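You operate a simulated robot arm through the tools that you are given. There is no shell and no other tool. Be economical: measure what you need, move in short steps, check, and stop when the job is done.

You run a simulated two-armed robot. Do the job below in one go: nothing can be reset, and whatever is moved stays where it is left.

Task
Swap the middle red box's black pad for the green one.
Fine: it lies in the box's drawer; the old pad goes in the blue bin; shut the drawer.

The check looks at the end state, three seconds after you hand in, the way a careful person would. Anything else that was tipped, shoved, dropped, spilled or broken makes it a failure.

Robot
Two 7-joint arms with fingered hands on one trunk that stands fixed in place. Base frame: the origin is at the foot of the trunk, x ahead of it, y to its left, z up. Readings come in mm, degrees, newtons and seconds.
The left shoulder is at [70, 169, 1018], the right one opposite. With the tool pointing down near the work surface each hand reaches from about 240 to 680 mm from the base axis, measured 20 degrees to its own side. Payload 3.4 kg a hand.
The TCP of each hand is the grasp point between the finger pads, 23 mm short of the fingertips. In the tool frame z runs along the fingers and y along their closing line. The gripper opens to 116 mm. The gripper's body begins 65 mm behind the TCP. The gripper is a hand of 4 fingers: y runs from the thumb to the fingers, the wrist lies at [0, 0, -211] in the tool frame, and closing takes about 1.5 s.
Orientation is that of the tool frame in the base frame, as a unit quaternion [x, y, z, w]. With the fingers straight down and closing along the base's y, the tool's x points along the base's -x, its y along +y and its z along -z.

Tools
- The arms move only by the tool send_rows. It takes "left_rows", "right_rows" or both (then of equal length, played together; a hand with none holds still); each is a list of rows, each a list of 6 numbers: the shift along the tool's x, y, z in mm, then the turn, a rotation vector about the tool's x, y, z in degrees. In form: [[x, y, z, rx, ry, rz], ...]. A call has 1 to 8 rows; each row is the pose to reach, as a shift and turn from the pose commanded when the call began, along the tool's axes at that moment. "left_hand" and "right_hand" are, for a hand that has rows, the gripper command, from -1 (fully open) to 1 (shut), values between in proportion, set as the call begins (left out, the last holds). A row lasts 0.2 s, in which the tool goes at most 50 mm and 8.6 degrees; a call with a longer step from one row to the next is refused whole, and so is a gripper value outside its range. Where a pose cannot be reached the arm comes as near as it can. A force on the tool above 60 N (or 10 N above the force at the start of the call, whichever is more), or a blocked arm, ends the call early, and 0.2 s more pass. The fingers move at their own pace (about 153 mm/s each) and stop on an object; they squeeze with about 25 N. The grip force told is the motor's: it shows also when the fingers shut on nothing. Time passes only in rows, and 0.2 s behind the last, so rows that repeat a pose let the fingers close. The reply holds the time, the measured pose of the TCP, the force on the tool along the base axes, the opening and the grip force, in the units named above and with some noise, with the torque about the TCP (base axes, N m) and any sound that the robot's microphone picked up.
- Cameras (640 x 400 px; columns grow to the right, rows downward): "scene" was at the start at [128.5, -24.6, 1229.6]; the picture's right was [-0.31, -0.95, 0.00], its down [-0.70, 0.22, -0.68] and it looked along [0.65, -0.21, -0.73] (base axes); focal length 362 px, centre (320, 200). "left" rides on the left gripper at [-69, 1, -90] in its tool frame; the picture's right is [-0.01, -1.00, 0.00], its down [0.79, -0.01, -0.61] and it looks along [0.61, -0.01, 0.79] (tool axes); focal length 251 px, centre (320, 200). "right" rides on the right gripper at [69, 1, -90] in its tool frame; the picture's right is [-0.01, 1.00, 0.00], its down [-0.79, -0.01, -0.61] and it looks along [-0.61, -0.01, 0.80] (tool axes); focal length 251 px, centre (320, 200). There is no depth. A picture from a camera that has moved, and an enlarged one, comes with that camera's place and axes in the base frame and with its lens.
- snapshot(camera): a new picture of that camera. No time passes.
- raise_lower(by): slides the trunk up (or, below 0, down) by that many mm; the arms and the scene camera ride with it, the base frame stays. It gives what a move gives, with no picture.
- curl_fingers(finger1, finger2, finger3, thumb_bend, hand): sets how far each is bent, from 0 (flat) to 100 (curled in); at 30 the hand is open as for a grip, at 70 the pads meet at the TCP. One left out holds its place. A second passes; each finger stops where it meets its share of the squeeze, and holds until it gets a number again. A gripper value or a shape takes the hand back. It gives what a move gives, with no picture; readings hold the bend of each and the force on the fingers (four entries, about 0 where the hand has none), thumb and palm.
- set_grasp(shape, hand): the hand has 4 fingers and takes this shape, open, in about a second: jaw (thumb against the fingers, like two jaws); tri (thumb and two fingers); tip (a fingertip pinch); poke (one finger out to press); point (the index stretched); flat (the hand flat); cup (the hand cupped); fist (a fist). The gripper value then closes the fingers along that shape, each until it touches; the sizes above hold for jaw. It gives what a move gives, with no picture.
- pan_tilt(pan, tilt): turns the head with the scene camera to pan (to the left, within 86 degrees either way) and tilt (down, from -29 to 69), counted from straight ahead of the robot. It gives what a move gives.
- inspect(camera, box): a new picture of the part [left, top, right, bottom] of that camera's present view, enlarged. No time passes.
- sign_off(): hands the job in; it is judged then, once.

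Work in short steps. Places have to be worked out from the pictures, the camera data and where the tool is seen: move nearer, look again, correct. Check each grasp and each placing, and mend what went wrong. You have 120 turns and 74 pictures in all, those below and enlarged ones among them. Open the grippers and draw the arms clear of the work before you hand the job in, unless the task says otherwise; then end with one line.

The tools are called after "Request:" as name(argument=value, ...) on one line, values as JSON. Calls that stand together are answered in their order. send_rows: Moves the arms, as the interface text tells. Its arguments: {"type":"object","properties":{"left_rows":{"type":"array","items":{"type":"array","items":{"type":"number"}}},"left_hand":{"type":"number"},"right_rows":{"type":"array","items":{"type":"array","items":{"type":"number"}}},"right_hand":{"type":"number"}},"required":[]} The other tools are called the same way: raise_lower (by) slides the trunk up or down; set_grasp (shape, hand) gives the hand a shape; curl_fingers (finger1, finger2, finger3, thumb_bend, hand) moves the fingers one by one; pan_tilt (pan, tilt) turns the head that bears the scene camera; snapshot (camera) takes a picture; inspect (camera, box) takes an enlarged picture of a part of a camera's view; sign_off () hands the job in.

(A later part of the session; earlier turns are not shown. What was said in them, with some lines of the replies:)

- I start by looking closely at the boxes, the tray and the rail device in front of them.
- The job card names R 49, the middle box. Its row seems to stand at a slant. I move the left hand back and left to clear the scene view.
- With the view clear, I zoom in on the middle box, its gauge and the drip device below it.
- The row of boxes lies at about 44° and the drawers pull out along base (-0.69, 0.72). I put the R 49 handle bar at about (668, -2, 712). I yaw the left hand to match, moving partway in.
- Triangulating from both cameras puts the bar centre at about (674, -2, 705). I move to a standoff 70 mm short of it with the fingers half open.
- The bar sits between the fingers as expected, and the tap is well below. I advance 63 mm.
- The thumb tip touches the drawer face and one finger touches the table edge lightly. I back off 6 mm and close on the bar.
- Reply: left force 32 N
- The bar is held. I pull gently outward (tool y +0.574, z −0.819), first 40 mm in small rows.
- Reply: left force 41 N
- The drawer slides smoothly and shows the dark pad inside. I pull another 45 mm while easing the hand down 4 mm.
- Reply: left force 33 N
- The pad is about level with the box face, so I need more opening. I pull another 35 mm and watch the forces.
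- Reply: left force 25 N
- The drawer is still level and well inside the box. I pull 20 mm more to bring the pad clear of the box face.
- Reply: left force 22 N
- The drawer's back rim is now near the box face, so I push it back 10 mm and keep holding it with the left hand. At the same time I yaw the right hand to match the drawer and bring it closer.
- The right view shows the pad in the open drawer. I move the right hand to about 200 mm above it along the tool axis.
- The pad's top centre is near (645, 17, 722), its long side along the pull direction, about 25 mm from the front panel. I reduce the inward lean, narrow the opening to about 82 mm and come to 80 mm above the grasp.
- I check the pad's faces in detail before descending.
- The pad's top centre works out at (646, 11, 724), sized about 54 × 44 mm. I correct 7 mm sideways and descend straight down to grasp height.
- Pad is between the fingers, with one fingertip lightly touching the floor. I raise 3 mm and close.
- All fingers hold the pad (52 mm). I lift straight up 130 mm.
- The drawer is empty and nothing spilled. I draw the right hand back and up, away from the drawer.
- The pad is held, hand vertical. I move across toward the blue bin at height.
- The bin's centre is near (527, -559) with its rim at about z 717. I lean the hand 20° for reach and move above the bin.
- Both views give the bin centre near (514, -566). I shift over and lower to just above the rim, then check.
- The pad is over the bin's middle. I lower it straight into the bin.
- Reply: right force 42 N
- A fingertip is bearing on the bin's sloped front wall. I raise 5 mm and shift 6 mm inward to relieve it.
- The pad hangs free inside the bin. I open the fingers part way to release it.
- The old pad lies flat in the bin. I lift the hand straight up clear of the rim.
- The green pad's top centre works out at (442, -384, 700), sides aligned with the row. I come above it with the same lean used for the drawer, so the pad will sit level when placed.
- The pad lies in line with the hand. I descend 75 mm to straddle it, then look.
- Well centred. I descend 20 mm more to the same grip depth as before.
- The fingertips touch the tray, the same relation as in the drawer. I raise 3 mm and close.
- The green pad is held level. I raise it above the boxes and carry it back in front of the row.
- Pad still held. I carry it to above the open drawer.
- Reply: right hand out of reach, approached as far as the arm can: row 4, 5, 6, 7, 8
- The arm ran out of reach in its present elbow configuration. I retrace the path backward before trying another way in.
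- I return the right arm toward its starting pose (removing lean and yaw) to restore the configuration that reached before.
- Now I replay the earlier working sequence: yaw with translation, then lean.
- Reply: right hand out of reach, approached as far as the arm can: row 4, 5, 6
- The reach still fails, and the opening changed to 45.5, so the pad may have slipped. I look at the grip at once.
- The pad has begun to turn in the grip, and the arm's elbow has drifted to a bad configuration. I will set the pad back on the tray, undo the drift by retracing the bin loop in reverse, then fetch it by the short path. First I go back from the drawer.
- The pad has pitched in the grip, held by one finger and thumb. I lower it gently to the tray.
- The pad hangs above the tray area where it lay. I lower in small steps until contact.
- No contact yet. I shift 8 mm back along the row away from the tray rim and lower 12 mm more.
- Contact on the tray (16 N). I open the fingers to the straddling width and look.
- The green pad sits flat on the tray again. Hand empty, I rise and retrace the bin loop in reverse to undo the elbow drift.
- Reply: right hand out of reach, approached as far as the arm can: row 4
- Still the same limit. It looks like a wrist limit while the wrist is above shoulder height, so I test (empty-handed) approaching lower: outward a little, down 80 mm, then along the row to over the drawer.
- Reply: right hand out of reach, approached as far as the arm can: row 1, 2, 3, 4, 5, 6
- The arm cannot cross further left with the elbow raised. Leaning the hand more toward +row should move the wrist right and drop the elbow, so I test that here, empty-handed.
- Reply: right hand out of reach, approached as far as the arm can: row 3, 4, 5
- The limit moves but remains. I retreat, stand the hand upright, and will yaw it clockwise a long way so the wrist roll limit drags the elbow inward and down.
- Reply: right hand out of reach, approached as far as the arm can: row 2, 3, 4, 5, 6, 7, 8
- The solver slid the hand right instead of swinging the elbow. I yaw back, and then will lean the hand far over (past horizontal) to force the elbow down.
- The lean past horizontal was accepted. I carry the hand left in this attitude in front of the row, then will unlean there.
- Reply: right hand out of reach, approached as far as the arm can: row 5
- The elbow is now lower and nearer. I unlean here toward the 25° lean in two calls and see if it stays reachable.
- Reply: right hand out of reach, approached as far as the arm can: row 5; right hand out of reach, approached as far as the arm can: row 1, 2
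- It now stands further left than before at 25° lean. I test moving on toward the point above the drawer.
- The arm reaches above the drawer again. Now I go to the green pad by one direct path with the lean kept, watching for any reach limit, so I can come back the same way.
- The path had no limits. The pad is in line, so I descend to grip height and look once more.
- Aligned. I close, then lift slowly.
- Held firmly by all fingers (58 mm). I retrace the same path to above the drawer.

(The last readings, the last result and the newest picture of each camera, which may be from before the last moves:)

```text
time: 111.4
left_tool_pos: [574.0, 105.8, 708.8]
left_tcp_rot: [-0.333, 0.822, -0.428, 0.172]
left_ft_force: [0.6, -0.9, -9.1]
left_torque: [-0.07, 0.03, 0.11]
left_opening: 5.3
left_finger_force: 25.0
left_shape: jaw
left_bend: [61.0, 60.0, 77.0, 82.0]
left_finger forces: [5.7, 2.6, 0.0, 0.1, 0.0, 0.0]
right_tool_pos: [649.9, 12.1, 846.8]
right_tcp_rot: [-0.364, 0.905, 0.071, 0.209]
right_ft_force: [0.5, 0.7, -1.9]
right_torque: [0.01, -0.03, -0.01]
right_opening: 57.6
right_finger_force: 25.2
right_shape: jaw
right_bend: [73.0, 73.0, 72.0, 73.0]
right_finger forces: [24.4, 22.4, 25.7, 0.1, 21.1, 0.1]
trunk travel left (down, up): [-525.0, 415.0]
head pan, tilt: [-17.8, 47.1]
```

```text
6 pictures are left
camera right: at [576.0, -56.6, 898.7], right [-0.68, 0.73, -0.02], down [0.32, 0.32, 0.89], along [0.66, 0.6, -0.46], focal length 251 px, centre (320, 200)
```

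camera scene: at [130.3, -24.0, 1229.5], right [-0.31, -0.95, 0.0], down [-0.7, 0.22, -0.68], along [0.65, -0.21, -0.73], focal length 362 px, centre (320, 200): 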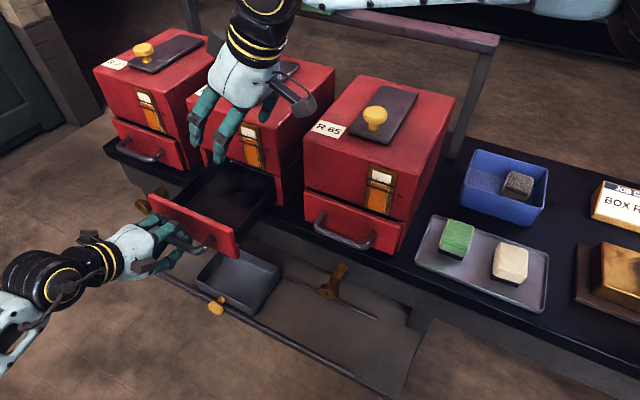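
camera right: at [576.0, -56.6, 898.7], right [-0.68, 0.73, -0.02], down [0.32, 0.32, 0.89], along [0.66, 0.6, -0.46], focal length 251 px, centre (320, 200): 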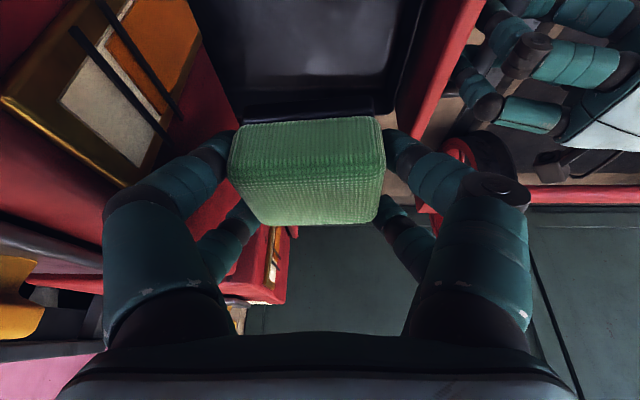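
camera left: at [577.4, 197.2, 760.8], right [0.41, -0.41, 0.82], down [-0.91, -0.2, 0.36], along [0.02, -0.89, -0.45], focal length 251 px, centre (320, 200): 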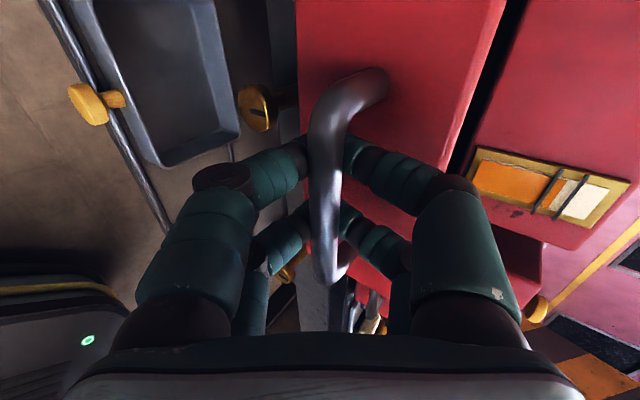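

Level and well held. I lower it into the drawer to just above the floor.

Request:
send_rows(right_rows=[[10, 0, 20, 0, 0, 0], [19, 1, 40, 0, 0, 0], [28, 1, 60, 0, 0, 0], [37, 1, 78, 0, 0, 0], [46, 1, 96, 0, 0, 0], [52, 1, 107, 0, 0, 0], [57, 1, 117, 0, 0, 0], [57, 1, 117, 0, 0, 0]])

```text
time: 113.2
left_tool_pos: [574.0, 105.3, 708.4]
left_tcp_rot: [-0.332, 0.823, -0.428, 0.171]
left_ft_force: [0.5, 0.1, -9.1]
left_torque: [-0.04, 0.07, 0.09]
left_opening: 5.2
left_finger_force: 25.0
left_shape: jaw
left_bend: [61.0, 60.0, 77.0, 82.0]
left_finger forces: [5.9, 2.7, 0.0, 0.0, 0.0, 0.0]
right_tool_pos: [646.9, 9.8, 715.6]
right_tcp_rot: [-0.364, 0.905, 0.071, 0.209]
right_ft_force: [0.3, 0.8, 0.4]
right_torque: [-0.01, 0.1, 0.0]
right_opening: 57.7
right_finger_force: 25.1
right_shape: jaw
right_bend: [73.0, 73.0, 72.0, 73.0]
right_finger forces: [25.1, 22.5, 25.9, 0.0, 21.6, 0.0]
trunk travel left (down, up): [-525.0, 415.0]
head pan, tilt: [-17.8, 47.1]
```

The pad is just touching the floor. I lower 2 mm and open to the straddling width.

Request:
send_rows(right_rows=[[1, 0, 2, 0, 0, 0], [1, 0, 2, 0, 0, 0]])

Request:
send_rows(right_rows=[[0, 0, 0, 0, 0, 0], [0, 0, 0, 0, 0, 0], [0, 0, -1, 0, 0, 0], [0, 0, -2, 0, 0, 0]], right_hand=-0.41)

Request:
snapshot(camera="right")

```text
time: 113.8
left_tool_pos: [574.6, 104.4, 708.7]
left_tcp_rot: [-0.333, 0.822, -0.428, 0.171]
left_ft_force: [3.6, -2.1, -12.3]
left_torque: [-0.06, 0.04, 0.06]
left_opening: 5.4
left_finger_force: 24.9
left_shape: jaw
left_bend: [61.0, 60.0, 77.0, 82.0]
left_finger forces: [6.5, 3.0, 0.0, 0.0, 0.0, 0.0]
right_tool_pos: [646.7, 9.7, 714.1]
right_tcp_rot: [-0.364, 0.905, 0.071, 0.21]
right_ft_force: [0.0, 0.9, 8.0]
right_torque: [0.03, 0.29, -0.05]
right_opening: 57.3
right_finger_force: 25.5
right_shape: jaw
right_bend: [74.0, 73.0, 72.0, 73.0]
right_finger forces: [27.7, 24.1, 27.0, 0.0, 21.9, 0.0]
trunk travel left (down, up): [-525.0, 415.0]
head pan, tilt: [-17.8, 47.1]
```

```text
time: 114.8
left_tool_pos: [574.6, 104.7, 708.6]
left_tcp_rot: [-0.333, 0.823, -0.428, 0.173]
left_ft_force: [0.1, -0.4, -10.8]
left_torque: [-0.08, 0.02, 0.07]
left_opening: 5.5
left_finger_force: 25.2
left_shape: jaw
left_bend: [61.0, 60.0, 77.0, 82.0]
left_finger forces: [6.1, 2.8, 0.1, 0.1, 0.1, 0.0]
right_tool_pos: [646.7, 9.7, 714.9]
right_tcp_rot: [-0.363, 0.905, 0.071, 0.209]
right_ft_force: [0.2, 0.4, 1.6]
right_torque: [0.01, 0.0, -0.01]
right_opening: 81.4
right_finger_force: 0.1
right_shape: jaw
right_bend: [67.0, 67.0, 67.0, 66.0]
right_finger forces: [0.0, 0.0, 0.0, 0.0, 0.0, 0.1]
trunk travel left (down, up): [-525.0, 415.0]
head pan, tilt: [-17.8, 47.1]
```

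```text
5 pictures are left
camera right: at [573.6, -59.1, 767.7], right [-0.68, 0.73, -0.02], down [0.32, 0.32, 0.89], along [0.66, 0.6, -0.46], focal length 251 px, centre (320, 200)
```

right: 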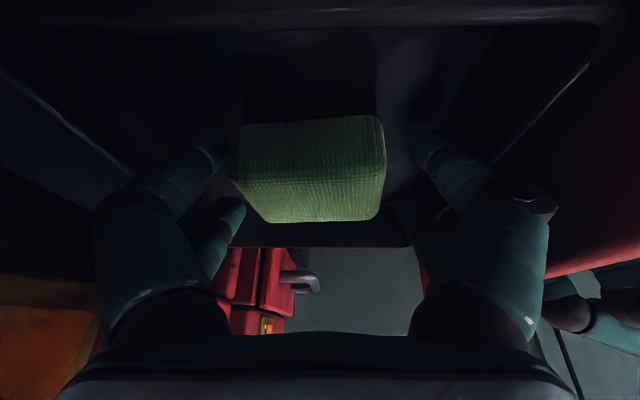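

Released, upright in the drawer. I lift the hand straight up and draw it back.

Request:
send_rows(right_rows=[[-5, -1, -10, 0, 0, 0], [-10, -1, -20, 0, 0, 0], [-19, -1, -40, 0, 0, 0], [-28, -1, -60, 0, 0, 0], [-40, -1, -87, 0, 0, 0], [-57, -1, -117, 0, 0, 0]])

Request:
send_rows(right_rows=[[23, 3, -35, 0, 0, 0], [46, 7, -70, 0, 0, 0], [69, 10, -104, 0, 0, 0], [91, 14, -139, 0, 0, 0], [114, 17, -174, 0, 0, 0], [137, 20, -208, 0, 0, 0], [160, 24, -243, 0, 0, 0]])

Request:
send_rows(right_rows=[[38, -19, -17, 0, 0, 0], [77, -38, -33, 0, 0, 0], [115, -57, -50, 0, 0, 0], [154, -76, -66, 0, 0, 0]])

Request:
inspect(camera="scene", box=[100, 60, 420, 260])

```text
time: 116.2
left_tool_pos: [575.1, 105.5, 709.0]
left_tcp_rot: [-0.333, 0.822, -0.428, 0.173]
left_ft_force: [-0.3, 0.0, -10.4]
left_torque: [-0.06, 0.05, 0.01]
left_opening: 5.5
left_finger_force: 24.9
left_shape: jaw
left_bend: [61.0, 60.0, 77.0, 82.0]
left_finger forces: [6.1, 2.9, 0.0, 0.1, 0.0, 0.1]
right_tool_pos: [645.8, 9.8, 846.7]
right_tcp_rot: [-0.363, 0.905, 0.071, 0.209]
right_ft_force: [0.3, -0.5, -0.1]
right_torque: [0.0, 0.03, -0.01]
right_opening: 81.4
right_finger_force: 0.0
right_shape: jaw
right_bend: [67.0, 67.0, 67.0, 66.0]
right_finger forces: [0.0, 0.0, 0.0, 0.0, 0.0, 0.1]
trunk travel left (down, up): [-525.0, 415.0]
head pan, tilt: [-17.8, 47.1]
```

```text
time: 117.8
left_tool_pos: [574.6, 104.6, 709.0]
left_tcp_rot: [-0.332, 0.823, -0.428, 0.173]
left_ft_force: [0.1, -0.3, -10.5]
left_torque: [-0.03, 0.0, 0.02]
left_opening: 5.6
left_finger_force: 24.8
left_shape: jaw
left_bend: [61.0, 60.0, 77.0, 82.0]
left_finger forces: [6.1, 2.9, 0.1, 0.0, 0.0, 0.0]
right_tool_pos: [447.1, -139.7, 998.8]
right_tcp_rot: [-0.364, 0.905, 0.071, 0.208]
right_ft_force: [0.0, 0.3, 1.4]
right_torque: [0.04, 0.05, 0.02]
right_opening: 81.2
right_finger_force: 0.0
right_shape: jaw
right_bend: [66.0, 66.0, 66.0, 66.0]
right_finger forces: [0.0, 0.0, 0.0, 0.0, 0.1, 0.0]
trunk travel left (down, up): [-525.0, 415.0]
head pan, tilt: [-17.8, 47.1]
```

```text
time: 118.8
left_tool_pos: [574.8, 105.4, 709.1]
left_tcp_rot: [-0.333, 0.823, -0.428, 0.172]
left_ft_force: [-0.6, 1.4, -9.2]
left_torque: [-0.07, 0.03, 0.05]
left_opening: 5.4
left_finger_force: 24.6
left_shape: jaw
left_bend: [61.0, 60.0, 77.0, 82.0]
left_finger forces: [6.1, 2.8, 0.0, 0.1, 0.1, 0.1]
right_tool_pos: [377.7, -309.7, 990.8]
right_tcp_rot: [-0.364, 0.905, 0.071, 0.208]
right_ft_force: [0.1, 0.0, 0.1]
right_torque: [0.02, -0.01, 0.01]
right_opening: 81.6
right_finger_force: 0.0
right_shape: jaw
right_bend: [66.0, 66.0, 66.0, 66.0]
right_finger forces: [0.0, 0.0, 0.1, 0.0, 0.0, 0.1]
trunk travel left (down, up): [-525.0, 415.0]
head pan, tilt: [-17.8, 47.1]
```

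```text
2.00 times, centred on (260, 160) of scene
camera zoom: at [130.4, -24.6, 1229.4], right [-0.31, -0.95, 0.0], down [-0.7, 0.22, -0.68], along [0.65, -0.21, -0.73], focal length 725 px, centre (440, 280)
```

zoom: 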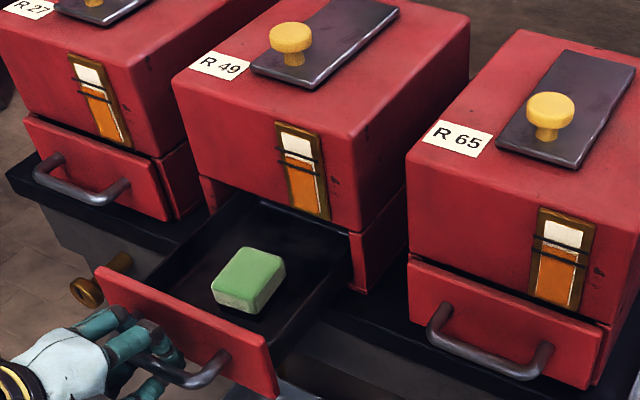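

The green pad lies flat in the drawer. I push the drawer shut slowly with the left hand, still gripping the bar.

Request:
send_rows(left_rows=[[0, -4, 6, 0, 0, 0], [0, -9, 13, 0, 0, 0], [0, -14, 20, 0, 0, 0], [0, -19, 27, 0, 0, 0], [0, -24, 34, 0, 0, 0], [0, -29, 41, 0, 0, 0], [0, -34, 48, 0, 0, 0], [0, -39, 55, 0, 0, 0]])

Request:
send_rows(left_rows=[[0, -5, 7, 0, 0, 0], [0, -10, 14, 0, 0, 0], [0, -15, 21, 0, 0, 0], [0, -20, 28, 0, 0, 0], [0, -25, 35, 0, 0, 0], [0, -30, 42, 0, 0, 0], [0, -35, 50, 0, 0, 0], [0, -39, 56, 0, 0, 0]])

```text
time: 120.6
left_tool_pos: [622.0, 56.4, 708.9]
left_tcp_rot: [-0.334, 0.823, -0.427, 0.173]
left_ft_force: [2.8, 4.7, -10.8]
left_torque: [-0.13, 0.05, 0.03]
left_opening: 5.5
left_finger_force: 25.2
left_shape: jaw
left_bend: [61.0, 60.0, 77.0, 82.0]
left_finger forces: [6.9, 3.5, 0.1, 0.1, 0.0, 0.0]
right_tool_pos: [379.3, -309.0, 991.8]
right_tcp_rot: [-0.364, 0.905, 0.071, 0.208]
right_ft_force: [0.2, -0.6, -0.6]
right_torque: [0.0, -0.01, -0.01]
right_opening: 81.6
right_finger_force: 0.1
right_shape: jaw
right_bend: [66.0, 66.0, 66.0, 66.0]
right_finger forces: [0.1, 0.0, 0.1, 0.0, 0.1, 0.0]
trunk travel left (down, up): [-525.0, 415.0]
head pan, tilt: [-17.8, 47.1]
```

```text
time: 122.4
left_tool_pos: [670.4, 8.4, 707.9]
left_tcp_rot: [-0.333, 0.822, -0.428, 0.173]
left_ft_force: [4.4, 7.2, -13.7]
left_torque: [-0.03, 0.01, 0.01]
left_opening: 5.5
left_finger_force: 24.6
left_shape: jaw
left_bend: [60.0, 59.0, 77.0, 82.0]
left_finger forces: [8.2, 4.5, 0.0, 0.0, 0.0, 0.0]
right_tool_pos: [378.9, -309.6, 990.1]
right_tcp_rot: [-0.364, 0.905, 0.072, 0.209]
right_ft_force: [-0.6, -0.3, 0.4]
right_torque: [-0.05, -0.01, 0.05]
right_opening: 81.6
right_finger_force: 0.0
right_shape: jaw
right_bend: [66.0, 66.0, 66.0, 66.0]
right_finger forces: [0.0, 0.0, 0.0, 0.1, 0.0, 0.0]
trunk travel left (down, up): [-525.0, 415.0]
head pan, tilt: [-17.8, 47.1]
```

Nearly shut. I push a few millimetres more until it resists.

Request:
send_rows(left_rows=[[0, -2, 3, 0, 0, 0], [0, -3, 5, 0, 0, 0], [0, -5, 7, 0, 0, 0], [0, -6, 9, 0, 0, 0], [0, -6, 9, 0, 0, 0]])

Request:
inspect(camera="scene", box=[140, 100, 300, 220])

```text
time: 123.6
left_tool_pos: [676.6, 0.2, 709.6]
left_tcp_rot: [-0.332, 0.822, -0.428, 0.172]
left_ft_force: [-6.1, 8.2, -15.2]
left_torque: [-0.07, -0.07, 0.01]
left_opening: 5.5
left_finger_force: 25.1
left_shape: jaw
left_bend: [61.0, 59.0, 77.0, 82.0]
left_finger forces: [8.0, 6.5, 0.1, 0.0, 0.1, 0.0]
right_tool_pos: [378.3, -309.2, 990.6]
right_tcp_rot: [-0.363, 0.906, 0.07, 0.208]
right_ft_force: [0.1, 0.1, -0.6]
right_torque: [-0.03, 0.0, 0.03]
right_opening: 81.5
right_finger_force: 0.0
right_shape: jaw
right_bend: [66.0, 66.0, 66.0, 66.0]
right_finger forces: [0.1, 0.0, 0.1, 0.0, 0.0, 0.1]
trunk travel left (down, up): [-525.0, 415.0]
head pan, tilt: [-17.8, 47.1]
```

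```text
3.33 times, centred on (220, 160) of scene
camera zoom: at [130.3, -23.3, 1229.4], right [-0.31, -0.95, 0.0], down [-0.7, 0.22, -0.68], along [0.65, -0.21, -0.73], focal length 1208 px, centre (653, 333)
```

zoom: 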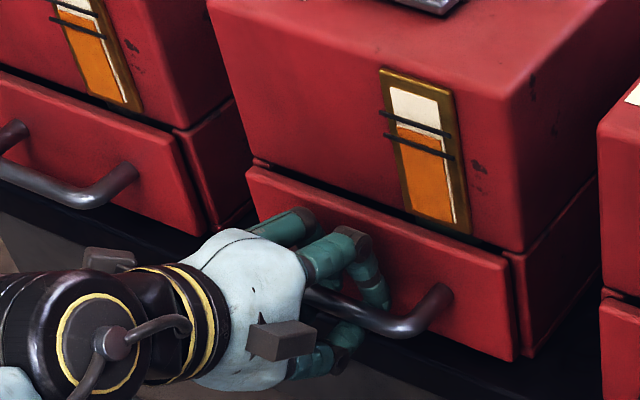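

It looks flush like its neighbours and resists at 10 N. One more small push to be sure, then I open the fingers.

Request:
send_rows(left_rows=[[0, -2, 2, 0, 0, 0], [0, -3, 4, 0, 0, 0], [0, -3, 5, 0, 0, 0]])

Request:
send_rows(left_rows=[[0, 0, 0, 0, 0, 0], [0, 0, 0, 0, 0, 0], [0, 0, 0, 0, 0, 0], [0, 0, 0, 0, 0, 0]], left_hand=0.15)

```text
time: 124.4
left_tool_pos: [680.0, -4.7, 708.6]
left_tcp_rot: [-0.333, 0.822, -0.428, 0.173]
left_ft_force: [-11.0, 10.0, -13.7]
left_torque: [-0.14, -0.14, 0.02]
left_opening: 5.7
left_finger_force: 24.9
left_shape: jaw
left_bend: [61.0, 59.0, 77.0, 83.0]
left_finger forces: [7.2, 6.8, 0.1, 0.0, 0.1, 0.0]
right_tool_pos: [377.5, -310.0, 990.6]
right_tcp_rot: [-0.363, 0.905, 0.071, 0.21]
right_ft_force: [-0.1, 0.1, -1.0]
right_torque: [0.01, 0.01, -0.03]
right_opening: 81.6
right_finger_force: 0.1
right_shape: jaw
right_bend: [66.0, 66.0, 66.0, 66.0]
right_finger forces: [0.0, 0.0, 0.0, 0.0, 0.1, 0.0]
trunk travel left (down, up): [-525.0, 415.0]
head pan, tilt: [-17.8, 47.1]
```

```text
time: 125.4
left_tool_pos: [679.4, -1.3, 711.3]
left_tcp_rot: [-0.334, 0.821, -0.429, 0.174]
left_ft_force: [-18.5, 24.6, -2.9]
left_torque: [-0.07, 0.03, 0.33]
left_opening: 36.5
left_finger_force: 0.1
left_shape: jaw
left_bend: [73.0, 73.0, 78.0, 89.0]
left_finger forces: [0.1, 0.1, 11.3, 0.0, 19.2, 0.0]
right_tool_pos: [374.6, -307.2, 993.2]
right_tcp_rot: [-0.364, 0.905, 0.068, 0.21]
right_ft_force: [-0.1, -0.5, -0.2]
right_torque: [-0.02, -0.01, 0.0]
right_opening: 81.7
right_finger_force: 0.0
right_shape: jaw
right_bend: [66.0, 66.0, 66.0, 66.0]
right_finger forces: [0.1, 0.1, 0.1, 0.0, 0.1, 0.0]
trunk travel left (down, up): [-525.0, 415.0]
head pan, tilt: [-17.8, 47.1]
```

The fingers are off the bar. I back out slowly along the tool axis.

Request:
send_rows(left_rows=[[0, 0, -8, 0, 0, 0], [0, 0, -16, 0, 0, 0], [0, 0, -26, 0, 0, 0], [0, 0, -40, 0, 0, 0], [0, 0, -60, 0, 0, 0], [0, 0, -90, 0, 0, 0], [0, 0, -120, 0, 0, 0]])

Request:
send_rows(left_rows=[[0, 0, -40, 0, 0, 0], [0, 0, -80, 0, 0, 0], [0, 0, -120, 0, 0, 0], [0, 0, -160, 0, 0, 0]], left_hand=-1, right_rows=[[20, -20, -20, 0, 0, 0], [40, -20, -40, 0, 0, 0], [50, -20, -60, 0, 0, 0], [50, -20, -60, 0, 0, 0]], right_hand=-1)

Request:
snapshot(camera="scene")

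```text
time: 127.0
left_tool_pos: [610.9, 66.9, 778.5]
left_tcp_rot: [-0.333, 0.822, -0.428, 0.173]
left_ft_force: [0.4, 0.5, 0.0]
left_torque: [0.03, -0.01, 0.01]
left_opening: 48.7
left_finger_force: 0.0
left_shape: jaw
left_bend: [73.0, 73.0, 73.0, 77.0]
left_finger forces: [0.1, 0.0, 0.1, 0.0, 0.0, 0.1]
right_tool_pos: [376.0, -311.0, 991.3]
right_tcp_rot: [-0.364, 0.905, 0.072, 0.21]
right_ft_force: [0.6, 0.1, -0.8]
right_torque: [-0.02, -0.03, 0.01]
right_opening: 81.5
right_finger_force: 0.1
right_shape: jaw
right_bend: [66.0, 66.0, 66.0, 66.0]
right_finger forces: [0.0, 0.1, 0.0, 0.0, 0.0, 0.1]
trunk travel left (down, up): [-525.0, 415.0]
head pan, tilt: [-17.8, 47.1]
```

```text
time: 128.0
left_tool_pos: [519.8, 162.7, 870.7]
left_tcp_rot: [-0.333, 0.823, -0.428, 0.172]
left_ft_force: [-0.4, 0.5, 0.7]
left_torque: [0.01, -0.02, -0.05]
left_opening: 115.8
left_finger_force: 0.0
left_shape: jaw
left_bend: [30.0, 30.0, 30.0, 30.0]
left_finger forces: [0.1, 0.0, 0.1, 0.0, 0.0, 0.1]
right_tool_pos: [339.2, -373.5, 1024.7]
right_tcp_rot: [-0.363, 0.905, 0.071, 0.211]
right_ft_force: [-0.3, -0.3, 0.1]
right_torque: [-0.02, -0.01, 0.0]
right_opening: 116.0
right_finger_force: 0.0
right_shape: jaw
right_bend: [30.0, 30.0, 30.0, 30.0]
right_finger forces: [0.0, 0.0, 0.0, 0.1, 0.0, 0.1]
trunk travel left (down, up): [-525.0, 415.0]
head pan, tilt: [-17.8, 47.1]
```

```text
2 pictures are left
camera scene: at [127.6, -24.1, 1229.7], right [-0.31, -0.95, 0.0], down [-0.7, 0.22, -0.68], along [0.65, -0.21, -0.73], focal length 362 px, centre (320, 200)
```

scene: 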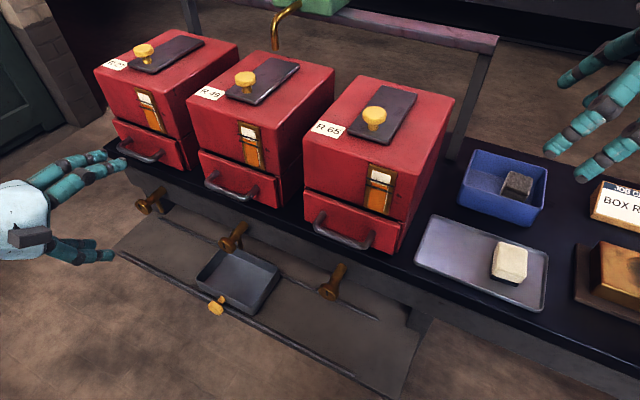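

The arms are clear. I zoom in once on the drawer to confirm it is shut.

Request:
inspect(camera="scene", box=[180, 130, 340, 230])

```text
4.00 times, centred on (260, 180) of scene
camera zoom: at [127.6, -24.1, 1229.7], right [-0.31, -0.95, 0.0], down [-0.7, 0.22, -0.68], along [0.65, -0.21, -0.73], focal length 1450 px, centre (560, 280)
```

zoom: 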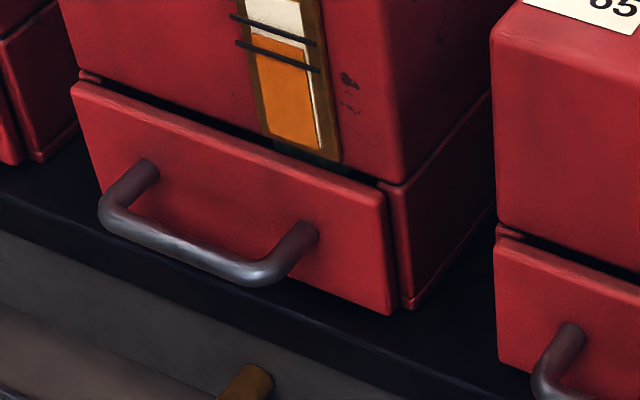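

The drawer matches its starting closed position, so I hand in.

Request:
sign_off()

```text
The job is handed in.
```

The green pad is in the middle box's (R 49) drawer, the old black pad is in the blue bin, and the drawer is shut; the last pictures show nothing else moved.
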